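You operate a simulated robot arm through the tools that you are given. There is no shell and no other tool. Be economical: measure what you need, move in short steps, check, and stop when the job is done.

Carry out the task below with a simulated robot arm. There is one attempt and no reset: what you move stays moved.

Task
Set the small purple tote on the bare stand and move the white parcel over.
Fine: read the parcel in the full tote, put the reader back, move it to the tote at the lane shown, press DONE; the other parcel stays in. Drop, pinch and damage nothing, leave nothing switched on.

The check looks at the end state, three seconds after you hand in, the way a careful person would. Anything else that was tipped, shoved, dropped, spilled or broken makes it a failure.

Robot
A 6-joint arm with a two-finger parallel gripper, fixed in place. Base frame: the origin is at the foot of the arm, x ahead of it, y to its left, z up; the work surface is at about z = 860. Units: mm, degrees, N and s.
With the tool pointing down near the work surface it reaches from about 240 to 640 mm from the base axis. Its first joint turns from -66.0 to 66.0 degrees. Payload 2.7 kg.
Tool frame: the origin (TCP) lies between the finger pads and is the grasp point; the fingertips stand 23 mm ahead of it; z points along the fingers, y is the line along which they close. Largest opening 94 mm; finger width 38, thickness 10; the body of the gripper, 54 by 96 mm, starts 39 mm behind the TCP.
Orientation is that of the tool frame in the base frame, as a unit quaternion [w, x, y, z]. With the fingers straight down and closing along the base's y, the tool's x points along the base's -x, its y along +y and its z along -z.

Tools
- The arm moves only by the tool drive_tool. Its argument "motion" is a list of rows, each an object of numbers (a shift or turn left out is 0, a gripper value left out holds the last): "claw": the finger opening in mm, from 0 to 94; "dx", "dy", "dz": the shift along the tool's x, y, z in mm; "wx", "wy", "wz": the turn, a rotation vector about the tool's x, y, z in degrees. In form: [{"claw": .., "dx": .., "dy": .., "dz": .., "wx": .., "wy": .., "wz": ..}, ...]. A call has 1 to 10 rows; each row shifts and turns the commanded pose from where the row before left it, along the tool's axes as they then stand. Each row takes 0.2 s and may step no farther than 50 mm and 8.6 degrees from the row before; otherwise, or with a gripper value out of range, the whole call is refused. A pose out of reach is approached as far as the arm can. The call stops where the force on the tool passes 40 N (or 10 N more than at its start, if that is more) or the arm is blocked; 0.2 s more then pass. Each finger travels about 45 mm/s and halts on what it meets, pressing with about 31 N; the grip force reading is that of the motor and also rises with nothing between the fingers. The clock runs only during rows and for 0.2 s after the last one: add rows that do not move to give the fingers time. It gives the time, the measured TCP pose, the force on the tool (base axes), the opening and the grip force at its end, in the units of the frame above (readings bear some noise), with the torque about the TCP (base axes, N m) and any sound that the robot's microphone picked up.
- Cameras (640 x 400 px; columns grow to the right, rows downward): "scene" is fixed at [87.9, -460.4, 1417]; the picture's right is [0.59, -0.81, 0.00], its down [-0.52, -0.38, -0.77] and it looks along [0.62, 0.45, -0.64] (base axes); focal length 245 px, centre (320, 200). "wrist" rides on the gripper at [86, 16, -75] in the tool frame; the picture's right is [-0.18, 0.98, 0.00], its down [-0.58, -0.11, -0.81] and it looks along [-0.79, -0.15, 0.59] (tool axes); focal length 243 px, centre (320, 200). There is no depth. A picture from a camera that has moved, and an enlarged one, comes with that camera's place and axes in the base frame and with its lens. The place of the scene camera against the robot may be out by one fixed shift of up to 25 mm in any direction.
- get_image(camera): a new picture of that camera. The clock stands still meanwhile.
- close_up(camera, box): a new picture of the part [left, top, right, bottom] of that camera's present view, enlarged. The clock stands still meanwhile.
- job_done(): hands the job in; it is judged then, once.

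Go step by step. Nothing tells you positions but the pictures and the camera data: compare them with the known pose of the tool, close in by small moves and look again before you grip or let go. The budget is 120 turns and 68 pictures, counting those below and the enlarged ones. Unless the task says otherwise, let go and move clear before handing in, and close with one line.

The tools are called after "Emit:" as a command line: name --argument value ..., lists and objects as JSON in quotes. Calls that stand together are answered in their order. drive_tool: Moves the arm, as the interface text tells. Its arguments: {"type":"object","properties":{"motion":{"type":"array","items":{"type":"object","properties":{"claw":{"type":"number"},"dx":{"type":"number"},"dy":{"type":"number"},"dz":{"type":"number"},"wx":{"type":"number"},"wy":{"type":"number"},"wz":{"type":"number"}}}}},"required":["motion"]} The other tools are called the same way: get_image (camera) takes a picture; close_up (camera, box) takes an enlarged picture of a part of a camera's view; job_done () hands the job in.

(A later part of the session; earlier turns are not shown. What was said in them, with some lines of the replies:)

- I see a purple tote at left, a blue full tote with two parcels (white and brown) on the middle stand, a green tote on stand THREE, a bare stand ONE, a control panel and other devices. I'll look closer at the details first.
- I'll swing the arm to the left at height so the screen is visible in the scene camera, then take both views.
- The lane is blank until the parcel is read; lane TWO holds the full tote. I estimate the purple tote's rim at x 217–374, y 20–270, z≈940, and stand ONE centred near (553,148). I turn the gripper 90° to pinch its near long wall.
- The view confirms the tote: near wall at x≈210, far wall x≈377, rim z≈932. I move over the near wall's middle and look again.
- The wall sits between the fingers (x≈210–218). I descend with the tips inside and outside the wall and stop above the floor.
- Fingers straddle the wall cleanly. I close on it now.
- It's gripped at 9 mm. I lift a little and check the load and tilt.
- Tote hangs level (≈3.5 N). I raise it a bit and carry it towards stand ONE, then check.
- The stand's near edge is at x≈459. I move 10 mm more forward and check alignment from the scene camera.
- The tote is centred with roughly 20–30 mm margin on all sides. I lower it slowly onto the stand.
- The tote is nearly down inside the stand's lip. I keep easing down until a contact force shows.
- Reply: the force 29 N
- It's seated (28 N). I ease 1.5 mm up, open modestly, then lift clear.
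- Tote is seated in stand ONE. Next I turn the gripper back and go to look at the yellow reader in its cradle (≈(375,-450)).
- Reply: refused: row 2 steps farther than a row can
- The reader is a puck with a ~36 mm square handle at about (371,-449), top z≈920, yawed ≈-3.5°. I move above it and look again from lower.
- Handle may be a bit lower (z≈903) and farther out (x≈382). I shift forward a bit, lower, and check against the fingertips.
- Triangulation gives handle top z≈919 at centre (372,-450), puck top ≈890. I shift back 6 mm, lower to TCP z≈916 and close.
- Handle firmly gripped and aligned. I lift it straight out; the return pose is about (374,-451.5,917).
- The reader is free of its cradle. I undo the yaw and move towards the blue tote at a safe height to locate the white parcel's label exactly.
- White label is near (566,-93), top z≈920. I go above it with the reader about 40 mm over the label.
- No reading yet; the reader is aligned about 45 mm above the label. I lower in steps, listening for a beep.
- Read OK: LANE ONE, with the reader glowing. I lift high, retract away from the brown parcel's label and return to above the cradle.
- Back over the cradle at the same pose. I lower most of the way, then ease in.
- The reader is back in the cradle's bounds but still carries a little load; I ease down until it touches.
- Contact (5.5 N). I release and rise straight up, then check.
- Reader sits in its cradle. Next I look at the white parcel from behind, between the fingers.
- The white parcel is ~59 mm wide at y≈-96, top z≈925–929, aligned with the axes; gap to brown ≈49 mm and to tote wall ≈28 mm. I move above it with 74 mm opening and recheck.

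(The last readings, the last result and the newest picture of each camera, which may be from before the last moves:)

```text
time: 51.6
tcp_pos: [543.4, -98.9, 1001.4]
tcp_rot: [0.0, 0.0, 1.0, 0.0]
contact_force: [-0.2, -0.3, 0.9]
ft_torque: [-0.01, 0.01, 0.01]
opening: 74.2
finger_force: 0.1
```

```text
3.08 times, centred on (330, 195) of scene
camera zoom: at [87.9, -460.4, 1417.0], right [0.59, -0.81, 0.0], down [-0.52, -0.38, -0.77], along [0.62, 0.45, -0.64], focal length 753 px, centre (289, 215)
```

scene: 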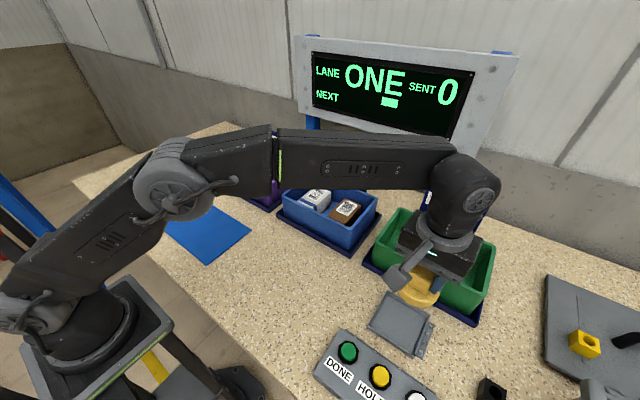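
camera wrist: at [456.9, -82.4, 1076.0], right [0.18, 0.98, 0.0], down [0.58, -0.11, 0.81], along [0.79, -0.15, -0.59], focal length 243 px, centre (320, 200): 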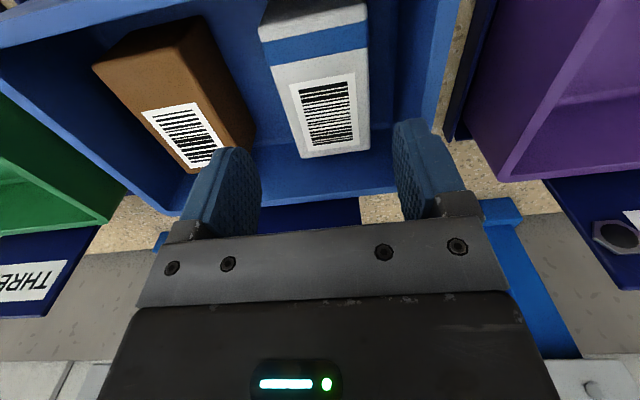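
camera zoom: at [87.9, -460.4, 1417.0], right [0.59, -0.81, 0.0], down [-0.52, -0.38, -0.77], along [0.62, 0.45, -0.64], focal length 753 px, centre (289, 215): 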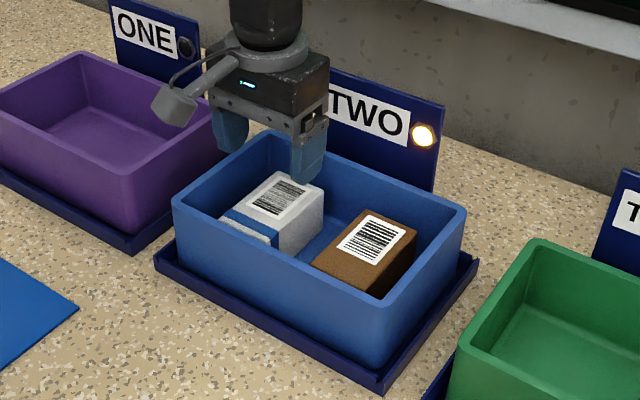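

Parcel top is at z≈929, centre (550,-95.5). I centre and descend slowly with fingers straddling it.

Emit:
drive_tool --motion '[{"dx": -6, "dy": 2.5}, {"dz": 25}, {"dz": 25}, {"dz": 15}, {}]'

Emit:
get_image --camera "wrist"

```text
time: 52.8
tcp_pos: [547.8, -97.1, 935.3]
tcp_rot: [-0.001, 0.0, 1.0, 0.0]
contact_force: [-0.1, 0.3, -0.7]
ft_torque: [-0.01, 0.01, 0.04]
opening: 74.1
finger_force: 0.2
```

```text
23 pictures are left
camera wrist: at [461.7, -80.8, 1010.4], right [0.18, 0.98, 0.0], down [0.58, -0.11, 0.81], along [0.79, -0.15, -0.59], focal length 243 px, centre (320, 200)
```

wrist: 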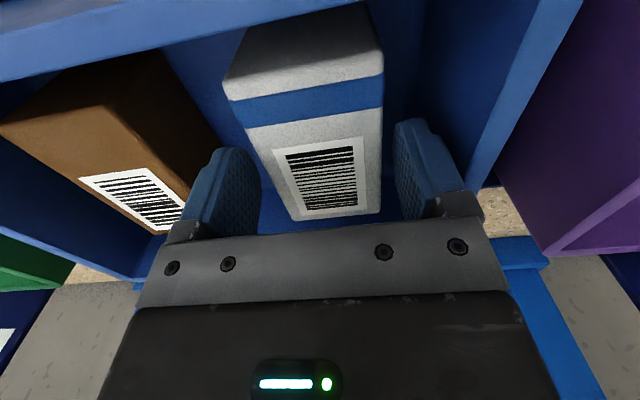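

Good clearance on both sides. I go down the last 25 mm and grip.

Emit:
drive_tool --motion '[{"dz": 15}, {"dz": 10}, {}, {"claw": 50}, {}, {}, {}, {}]'

Emit:
get_image --camera "wrist"

```text
time: 54.6
tcp_pos: [548.6, -95.7, 911.8]
tcp_rot: [0.0, 0.001, 1.0, 0.0]
contact_force: [-0.2, 0.8, 0.9]
ft_torque: [0.04, -0.08, 0.0]
opening: 59.7
finger_force: 30.9
```

```text
22 pictures are left
camera wrist: at [461.9, -79.7, 986.5], right [0.18, 0.98, 0.0], down [0.58, -0.11, 0.81], along [0.79, -0.15, -0.59], focal length 243 px, centre (320, 200)
```

wrist: 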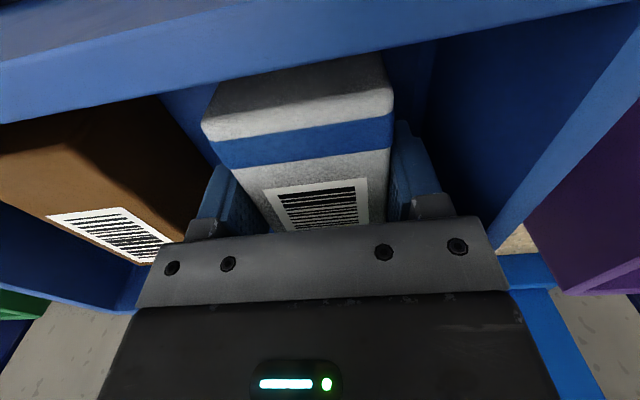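

Gripped at 59.7 mm. I lift gently and check the load, then raise well above the rims.

Emit:
drive_tool --motion '[{"dz": -5}, {"dz": -10}, {"dz": -20}, {"dz": -30}, {"dz": -40}, {"dz": -25}, {}]'

Emit:
get_image --camera "scene"

```text
time: 56.2
tcp_pos: [548.5, -97.2, 1039.8]
tcp_rot: [-0.001, 0.0, 1.0, 0.0]
contact_force: [-0.7, 0.4, -2.2]
ft_torque: [0.03, -0.04, -0.02]
opening: 59.8
finger_force: 30.9
```

```text
21 pictures are left
```

scene: 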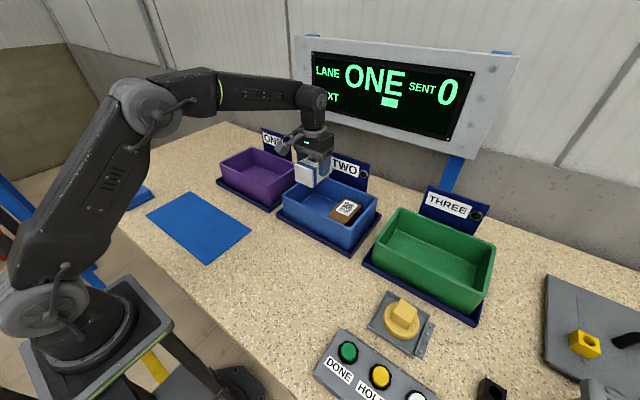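

Parcel lifted (≈2 N). I carry it across at this height to over the purple tote's centre (≈(552,155)).

Emit:
drive_tool --motion '[{"dy": 35}, {"dy": 42}, {"dy": 42}, {"dy": 42}, {"dy": 42}, {"dy": 35}, {"dy": 14, "dx": -3}, {}, {}]'

Emit:
get_image --camera "wrist"

Emit:
close_up --camera "scene" --box '[180, 70, 340, 230]'

```text
time: 58.2
tcp_pos: [551.4, 156.1, 1038.0]
tcp_rot: [0.0, 0.0, 1.0, 0.0]
contact_force: [-0.7, -0.7, -1.0]
ft_torque: [-0.01, -0.01, 0.02]
opening: 60.1
finger_force: 30.7
```

```text
20 pictures are left
camera wrist: at [465.4, 172.2, 1113.7], right [0.18, 0.98, 0.0], down [0.58, -0.11, 0.81], along [0.79, -0.15, -0.59], focal length 243 px, centre (320, 200)
```

wrist: 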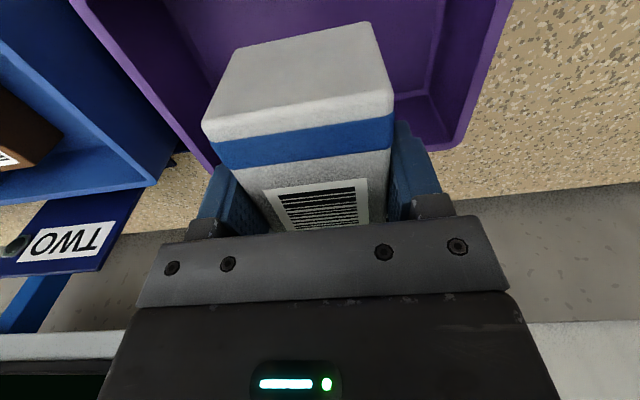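

```text
2.50 times, centred on (260, 150) of scene
camera zoom: at [87.9, -460.4, 1417.0], right [0.59, -0.81, 0.0], down [-0.52, -0.38, -0.77], along [0.62, 0.45, -0.64], focal length 612 px, centre (470, 325)
```

zoom: 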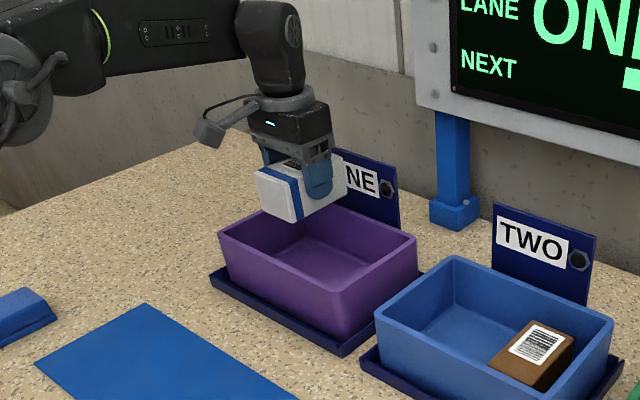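

The parcel is over the purple tote, centred. I lower it most of the way, then ease to contact.

Emit:
drive_tool --motion '[{"dz": 30}, {"dz": 30}, {"dz": 30}, {"dz": 15}, {"dz": 8}, {}]'

Emit:
drive_tool --motion '[{"dz": 2}, {"dz": 2}, {"dz": 1.5}, {"dz": 1.5}, {}]'

Emit:
drive_tool --motion '[{"dz": 1.2}, {"dz": 1.2}, {}]'

```text
time: 59.6
tcp_pos: [552.3, 155.8, 927.0]
tcp_rot: [0.0, 0.0, 1.0, 0.001]
contact_force: [-0.8, -1.0, -1.3]
ft_torque: [-0.01, -0.01, -0.04]
opening: 59.7
finger_force: 31.5
```

```text
time: 60.8
tcp_pos: [551.5, 155.7, 920.3]
tcp_rot: [0.0, 0.0, 1.0, -0.001]
contact_force: [0.7, 0.7, -1.6]
ft_torque: [-0.02, 0.04, 0.01]
opening: 59.8
finger_force: 31.1
```

```text
time: 61.6
tcp_pos: [551.5, 156.9, 917.6]
tcp_rot: [0.0, 0.0, 1.0, 0.0]
contact_force: [0.5, -0.2, -1.3]
ft_torque: [0.01, 0.0, 0.01]
opening: 59.9
finger_force: 30.7
```

Emit:
drive_tool --motion '[{"dz": 1.2}, {"dz": 1.2}, {"dz": 1.2}, {}]'

Emit:
drive_tool --motion '[{"dz": 0.8}, {"dz": 0.8}, {}]'

```text
time: 62.6
tcp_pos: [549.7, 155.4, 913.9]
tcp_rot: [0.0, 0.0, 1.0, 0.0]
contact_force: [0.9, -0.6, -1.7]
ft_torque: [-0.01, 0.01, 0.04]
opening: 59.8
finger_force: 30.7
```

```text
time: 63.4
tcp_pos: [550.9, 155.2, 912.5]
tcp_rot: [0.0, 0.0, 1.0, 0.0]
contact_force: [0.6, -0.6, -2.5]
ft_torque: [0.03, -0.04, -0.02]
opening: 59.8
finger_force: 31.5
```

No contact yet at z≈912.5; I continue in sub-millimetre steps.

Emit:
drive_tool --motion '[{"dz": 0.8}, {"dz": 0.8}, {}]'

Emit:
drive_tool --motion '[{"dz": 0.8}, {}]'

```text
time: 64.2
tcp_pos: [551.5, 155.4, 911.2]
tcp_rot: [0.001, 0.0, 1.0, 0.0]
contact_force: [0.6, -1.4, 4.5]
ft_torque: [-0.06, 0.29, 0.0]
opening: 59.5
finger_force: 30.5
```

```text
time: 64.8
tcp_pos: [550.4, 154.6, 912.3]
tcp_rot: [0.0, 0.0, 1.0, 0.0]
contact_force: [0.3, 0.4, 12.5]
ft_torque: [-0.05, 0.69, 0.03]
opening: 59.8
finger_force: 31.5
```

The parcel rests on the tote floor (contact). I open to 80 mm and rise straight up.

Emit:
drive_tool --motion '[{"dz": -0.6}, {"claw": 78}, {}, {}, {}, {"dz": -20}, {"dz": -40}, {"dz": -45}, {"dz": -45}]'

Emit:
get_image --camera "scene"

```text
time: 66.8
tcp_pos: [551.7, 155.9, 1061.5]
tcp_rot: [-0.001, 0.0, 1.0, 0.0]
contact_force: [0.3, -0.2, -1.0]
ft_torque: [-0.01, 0.0, -0.01]
opening: 77.8
finger_force: 0.1
```

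```text
18 pictures are left
```

scene: 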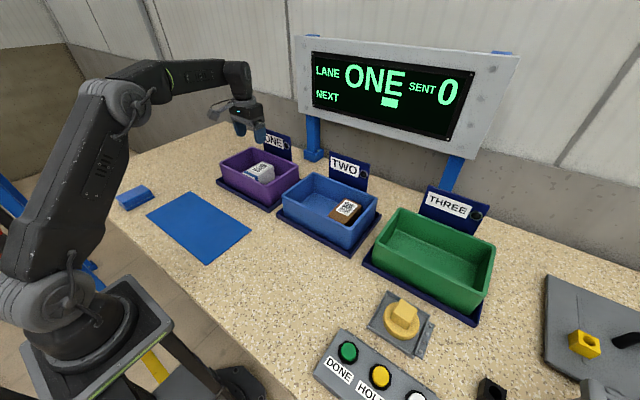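

The parcel lies in the purple tote. Next: DONE button at about (260,-397). I close the fingers, move there at height and look.

Emit:
drive_tool --motion '[{"dx": 45, "claw": 0}, {"dx": 45, "dy": -20}, {"dx": 45, "dy": -20}, {"dx": 35, "dy": -35}, {"dx": 30, "dy": -40}, {"dy": -49}, {"dy": -49}, {"dy": -49}, {"dy": -49}, {"dy": -49}]'

Emit:
drive_tool --motion '[{"dx": 30, "dy": -39}, {"dx": 30, "dy": -39}, {"dx": 30, "dy": -39}, {"dx": 30, "dy": -39}, {"dx": 30, "dy": -35}, {"dz": 20}, {}]'

Emit:
get_image --camera "wrist"

```text
time: 69.0
tcp_pos: [351.1, -204.5, 1062.6]
tcp_rot: [0.0, -0.001, 1.0, 0.0]
contact_force: [-0.1, -0.2, 0.1]
ft_torque: [0.03, -0.02, 0.01]
opening: 0.0
finger_force: 31.0
```

```text
time: 70.6
tcp_pos: [203.0, -399.0, 1043.4]
tcp_rot: [-0.001, 0.001, 1.0, -0.001]
contact_force: [-0.1, 0.5, 0.0]
ft_torque: [-0.01, 0.01, 0.02]
opening: 0.1
finger_force: 30.8
```

```text
17 pictures are left
camera wrist: at [115.7, -381.9, 1117.3], right [0.18, 0.98, 0.0], down [0.58, -0.11, 0.81], along [0.79, -0.15, -0.59], focal length 243 px, centre (320, 200)
```

wrist: 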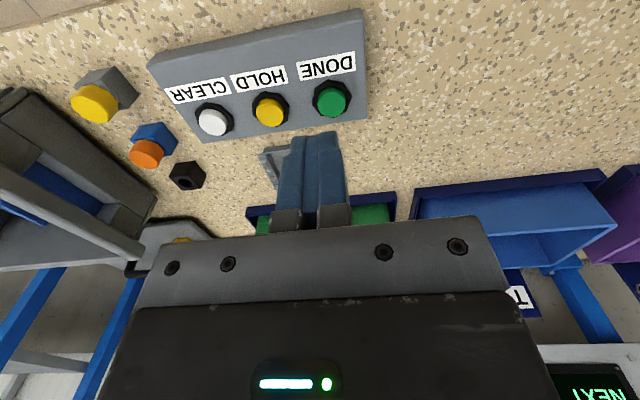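

DONE is seen clearly. I lower 60 mm for a second bearing to fix its height.

Emit:
drive_tool --motion '[{"dz": 30}, {"dz": 30}, {}]'

Emit:
get_image --camera "wrist"

Emit:
close_up --camera "scene" --box '[290, 270, 460, 400]'

```text
time: 71.4
tcp_pos: [201.5, -396.7, 979.9]
tcp_rot: [0.0, 0.001, 1.0, 0.0]
contact_force: [-0.4, 0.5, 0.5]
ft_torque: [0.03, -0.02, 0.05]
opening: 0.0
finger_force: 30.9
```

```text
16 pictures are left
camera wrist: at [115.0, -380.3, 1055.7], right [0.18, 0.98, 0.0], down [0.58, -0.11, 0.81], along [0.79, -0.15, -0.59], focal length 243 px, centre (320, 200)
```

wrist: 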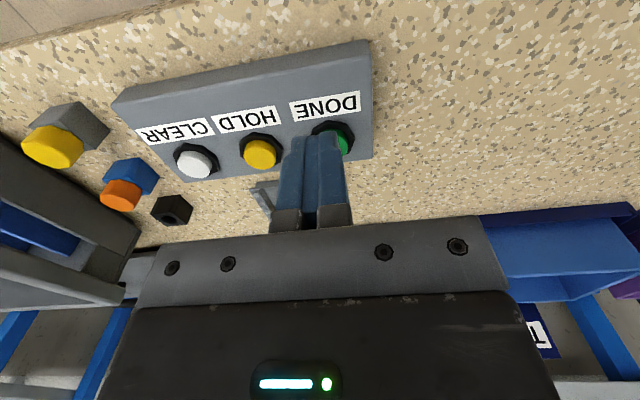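

```text
3.08 times, centred on (375, 335) of scene
camera zoom: at [87.9, -460.4, 1417.0], right [0.59, -0.81, 0.0], down [-0.52, -0.38, -0.77], along [0.62, 0.45, -0.64], focal length 753 px, centre (151, -215)
```

zoom: 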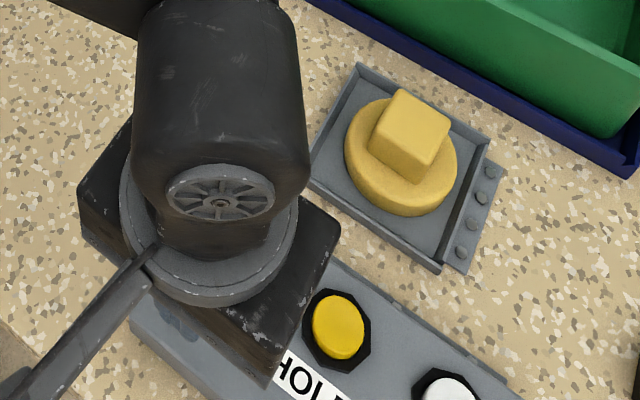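

Buttons' tops are at z≈899 and DONE is at about (250,-397). I move over it with the tips 13 mm above.

Emit:
drive_tool --motion '[{"dx": -48, "dy": 0}, {"dz": 25}, {"dz": 20}, {}]'

Emit:
get_image --camera "wrist"

Emit:
close_up --camera "scene" --box '[290, 290, 430, 400]'

```text
time: 72.4
tcp_pos: [249.5, -396.9, 936.6]
tcp_rot: [0.0, 0.0, 1.0, 0.0]
contact_force: [-0.2, -0.5, -0.3]
ft_torque: [-0.01, -0.01, 0.01]
opening: 0.0
finger_force: 31.6
```

```text
14 pictures are left
camera wrist: at [162.9, -380.5, 1010.3], right [0.18, 0.98, 0.0], down [0.58, -0.11, 0.81], along [0.79, -0.15, -0.59], focal length 243 px, centre (320, 200)
```

wrist: 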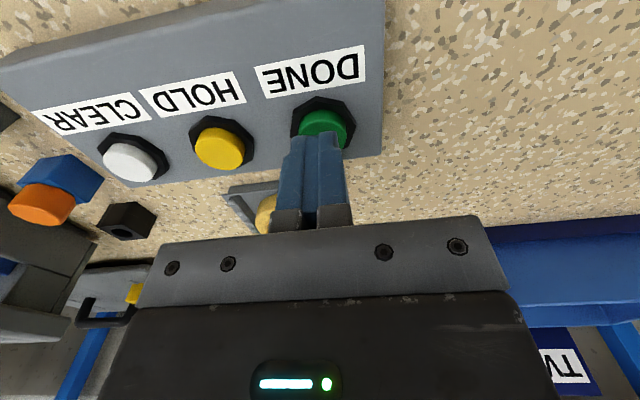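

```text
3.64 times, centred on (360, 345) of scene
camera zoom: at [87.9, -460.4, 1417.0], right [0.59, -0.81, 0.0], down [-0.52, -0.38, -0.77], along [0.62, 0.45, -0.64], focal length 890 px, centre (174, -327)
```

zoom: 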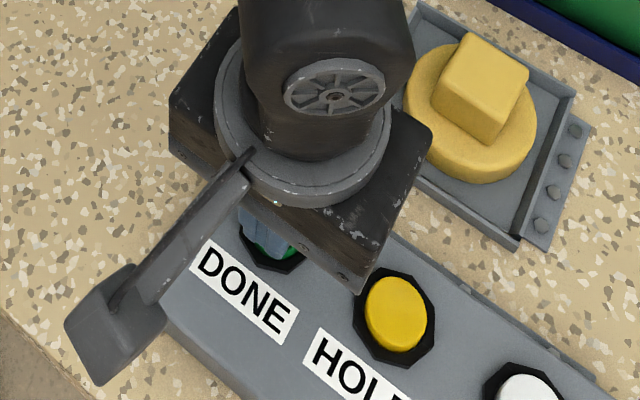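

The tips line up with the button within ~2 mm. I press down slowly.

Emit:
drive_tool --motion '[{"dx": 1.5, "dy": 1.5, "dz": 6}, {"dz": 4}, {"dz": 2}, {"dz": 2}, {"dz": 2}, {}]'

```text
time: 73.8
tcp_pos: [249.6, -395.2, 920.5]
tcp_rot: [0.0, 0.0, 1.0, 0.0]
contact_force: [-2.4, -0.6, 3.0]
ft_torque: [0.01, 0.0, 0.0]
opening: 0.1
finger_force: 30.7
heard: click
```

A click was heard. I release the button and check the screen.

Emit:
drive_tool --motion '[{"dz": -5}, {"dz": -30}, {"dz": -45}, {"dz": -45}, {}]'

Emit:
get_image --camera "scene"

```text
time: 75.0
tcp_pos: [248.8, -392.8, 1046.6]
tcp_rot: [0.0, 0.0, 1.0, 0.0]
contact_force: [-0.4, 0.0, -0.5]
ft_torque: [-0.04, -0.01, -0.02]
opening: 0.1
finger_force: 31.3
```

```text
12 pictures are left
```

scene: 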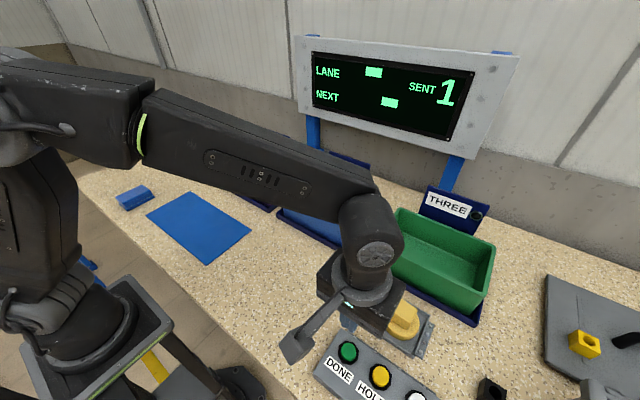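

SENT shows 1. I move the arm aside and do a last check of totes, lamps and reader.

Emit:
drive_tool --motion '[{"dz": -40, "claw": 60}, {"dz": -40}, {"dy": 48}, {"dy": 48}, {"dy": 48}, {"dy": 48}, {"dy": 48}, {"dy": 48}, {"dy": 48}, {"dy": 48}]'

Emit:
get_image --camera "scene"

Emit:
close_up --camera "scene" --box '[200, 110, 400, 260]'

Emit:
close_up --camera "scene" --box '[310, 270, 470, 400]'

```text
time: 77.2
tcp_pos: [246.6, -11.6, 1123.8]
tcp_rot: [-0.001, -0.001, 1.0, 0.0]
contact_force: [0.5, -0.4, 0.2]
ft_torque: [0.02, -0.01, 0.02]
opening: 60.1
finger_force: 0.0
```

```text
11 pictures are left
```

scene: 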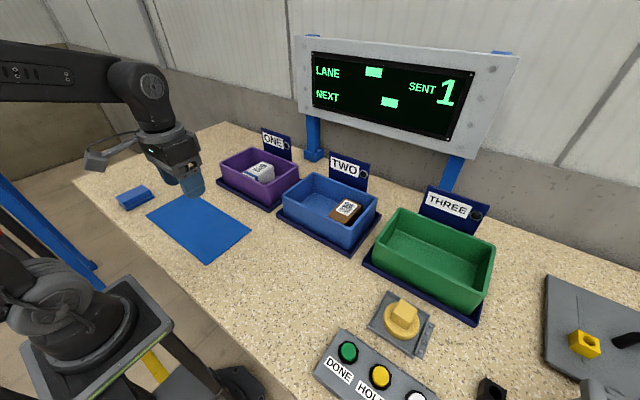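

```text
2.67 times, centred on (300, 185) of scene
camera zoom: at [87.9, -460.4, 1417.0], right [0.59, -0.81, 0.0], down [-0.52, -0.38, -0.77], along [0.62, 0.45, -0.64], focal length 653 px, centre (373, 240)
```

zoom: 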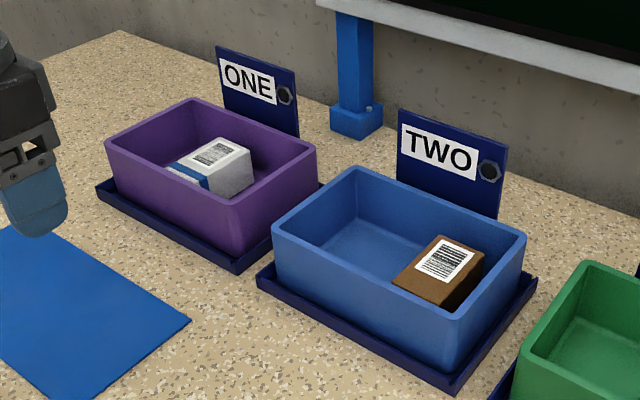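

```text
3.08 times, centred on (390, 335) of scene
camera zoom: at [87.9, -460.4, 1417.0], right [0.59, -0.81, 0.0], down [-0.52, -0.38, -0.77], along [0.62, 0.45, -0.64], focal length 753 px, centre (105, -215)
```

zoom: 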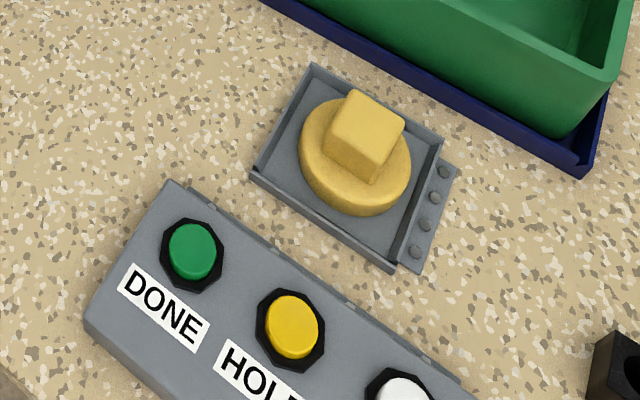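

The end state looks right: the purple tote is on ONE with the white parcel in it, the brown parcel is still in TWO, and the reader is back in its cradle and dark. SENT shows 1 and the lamps are off, so I'm handing in.

Emit:
job_done

```text
The job is handed in.
```

The job is done and handed in: the purple tote is on stand ONE, and the white parcel was read (the screen gave LANE ONE), moved into it and confirmed with DONE.
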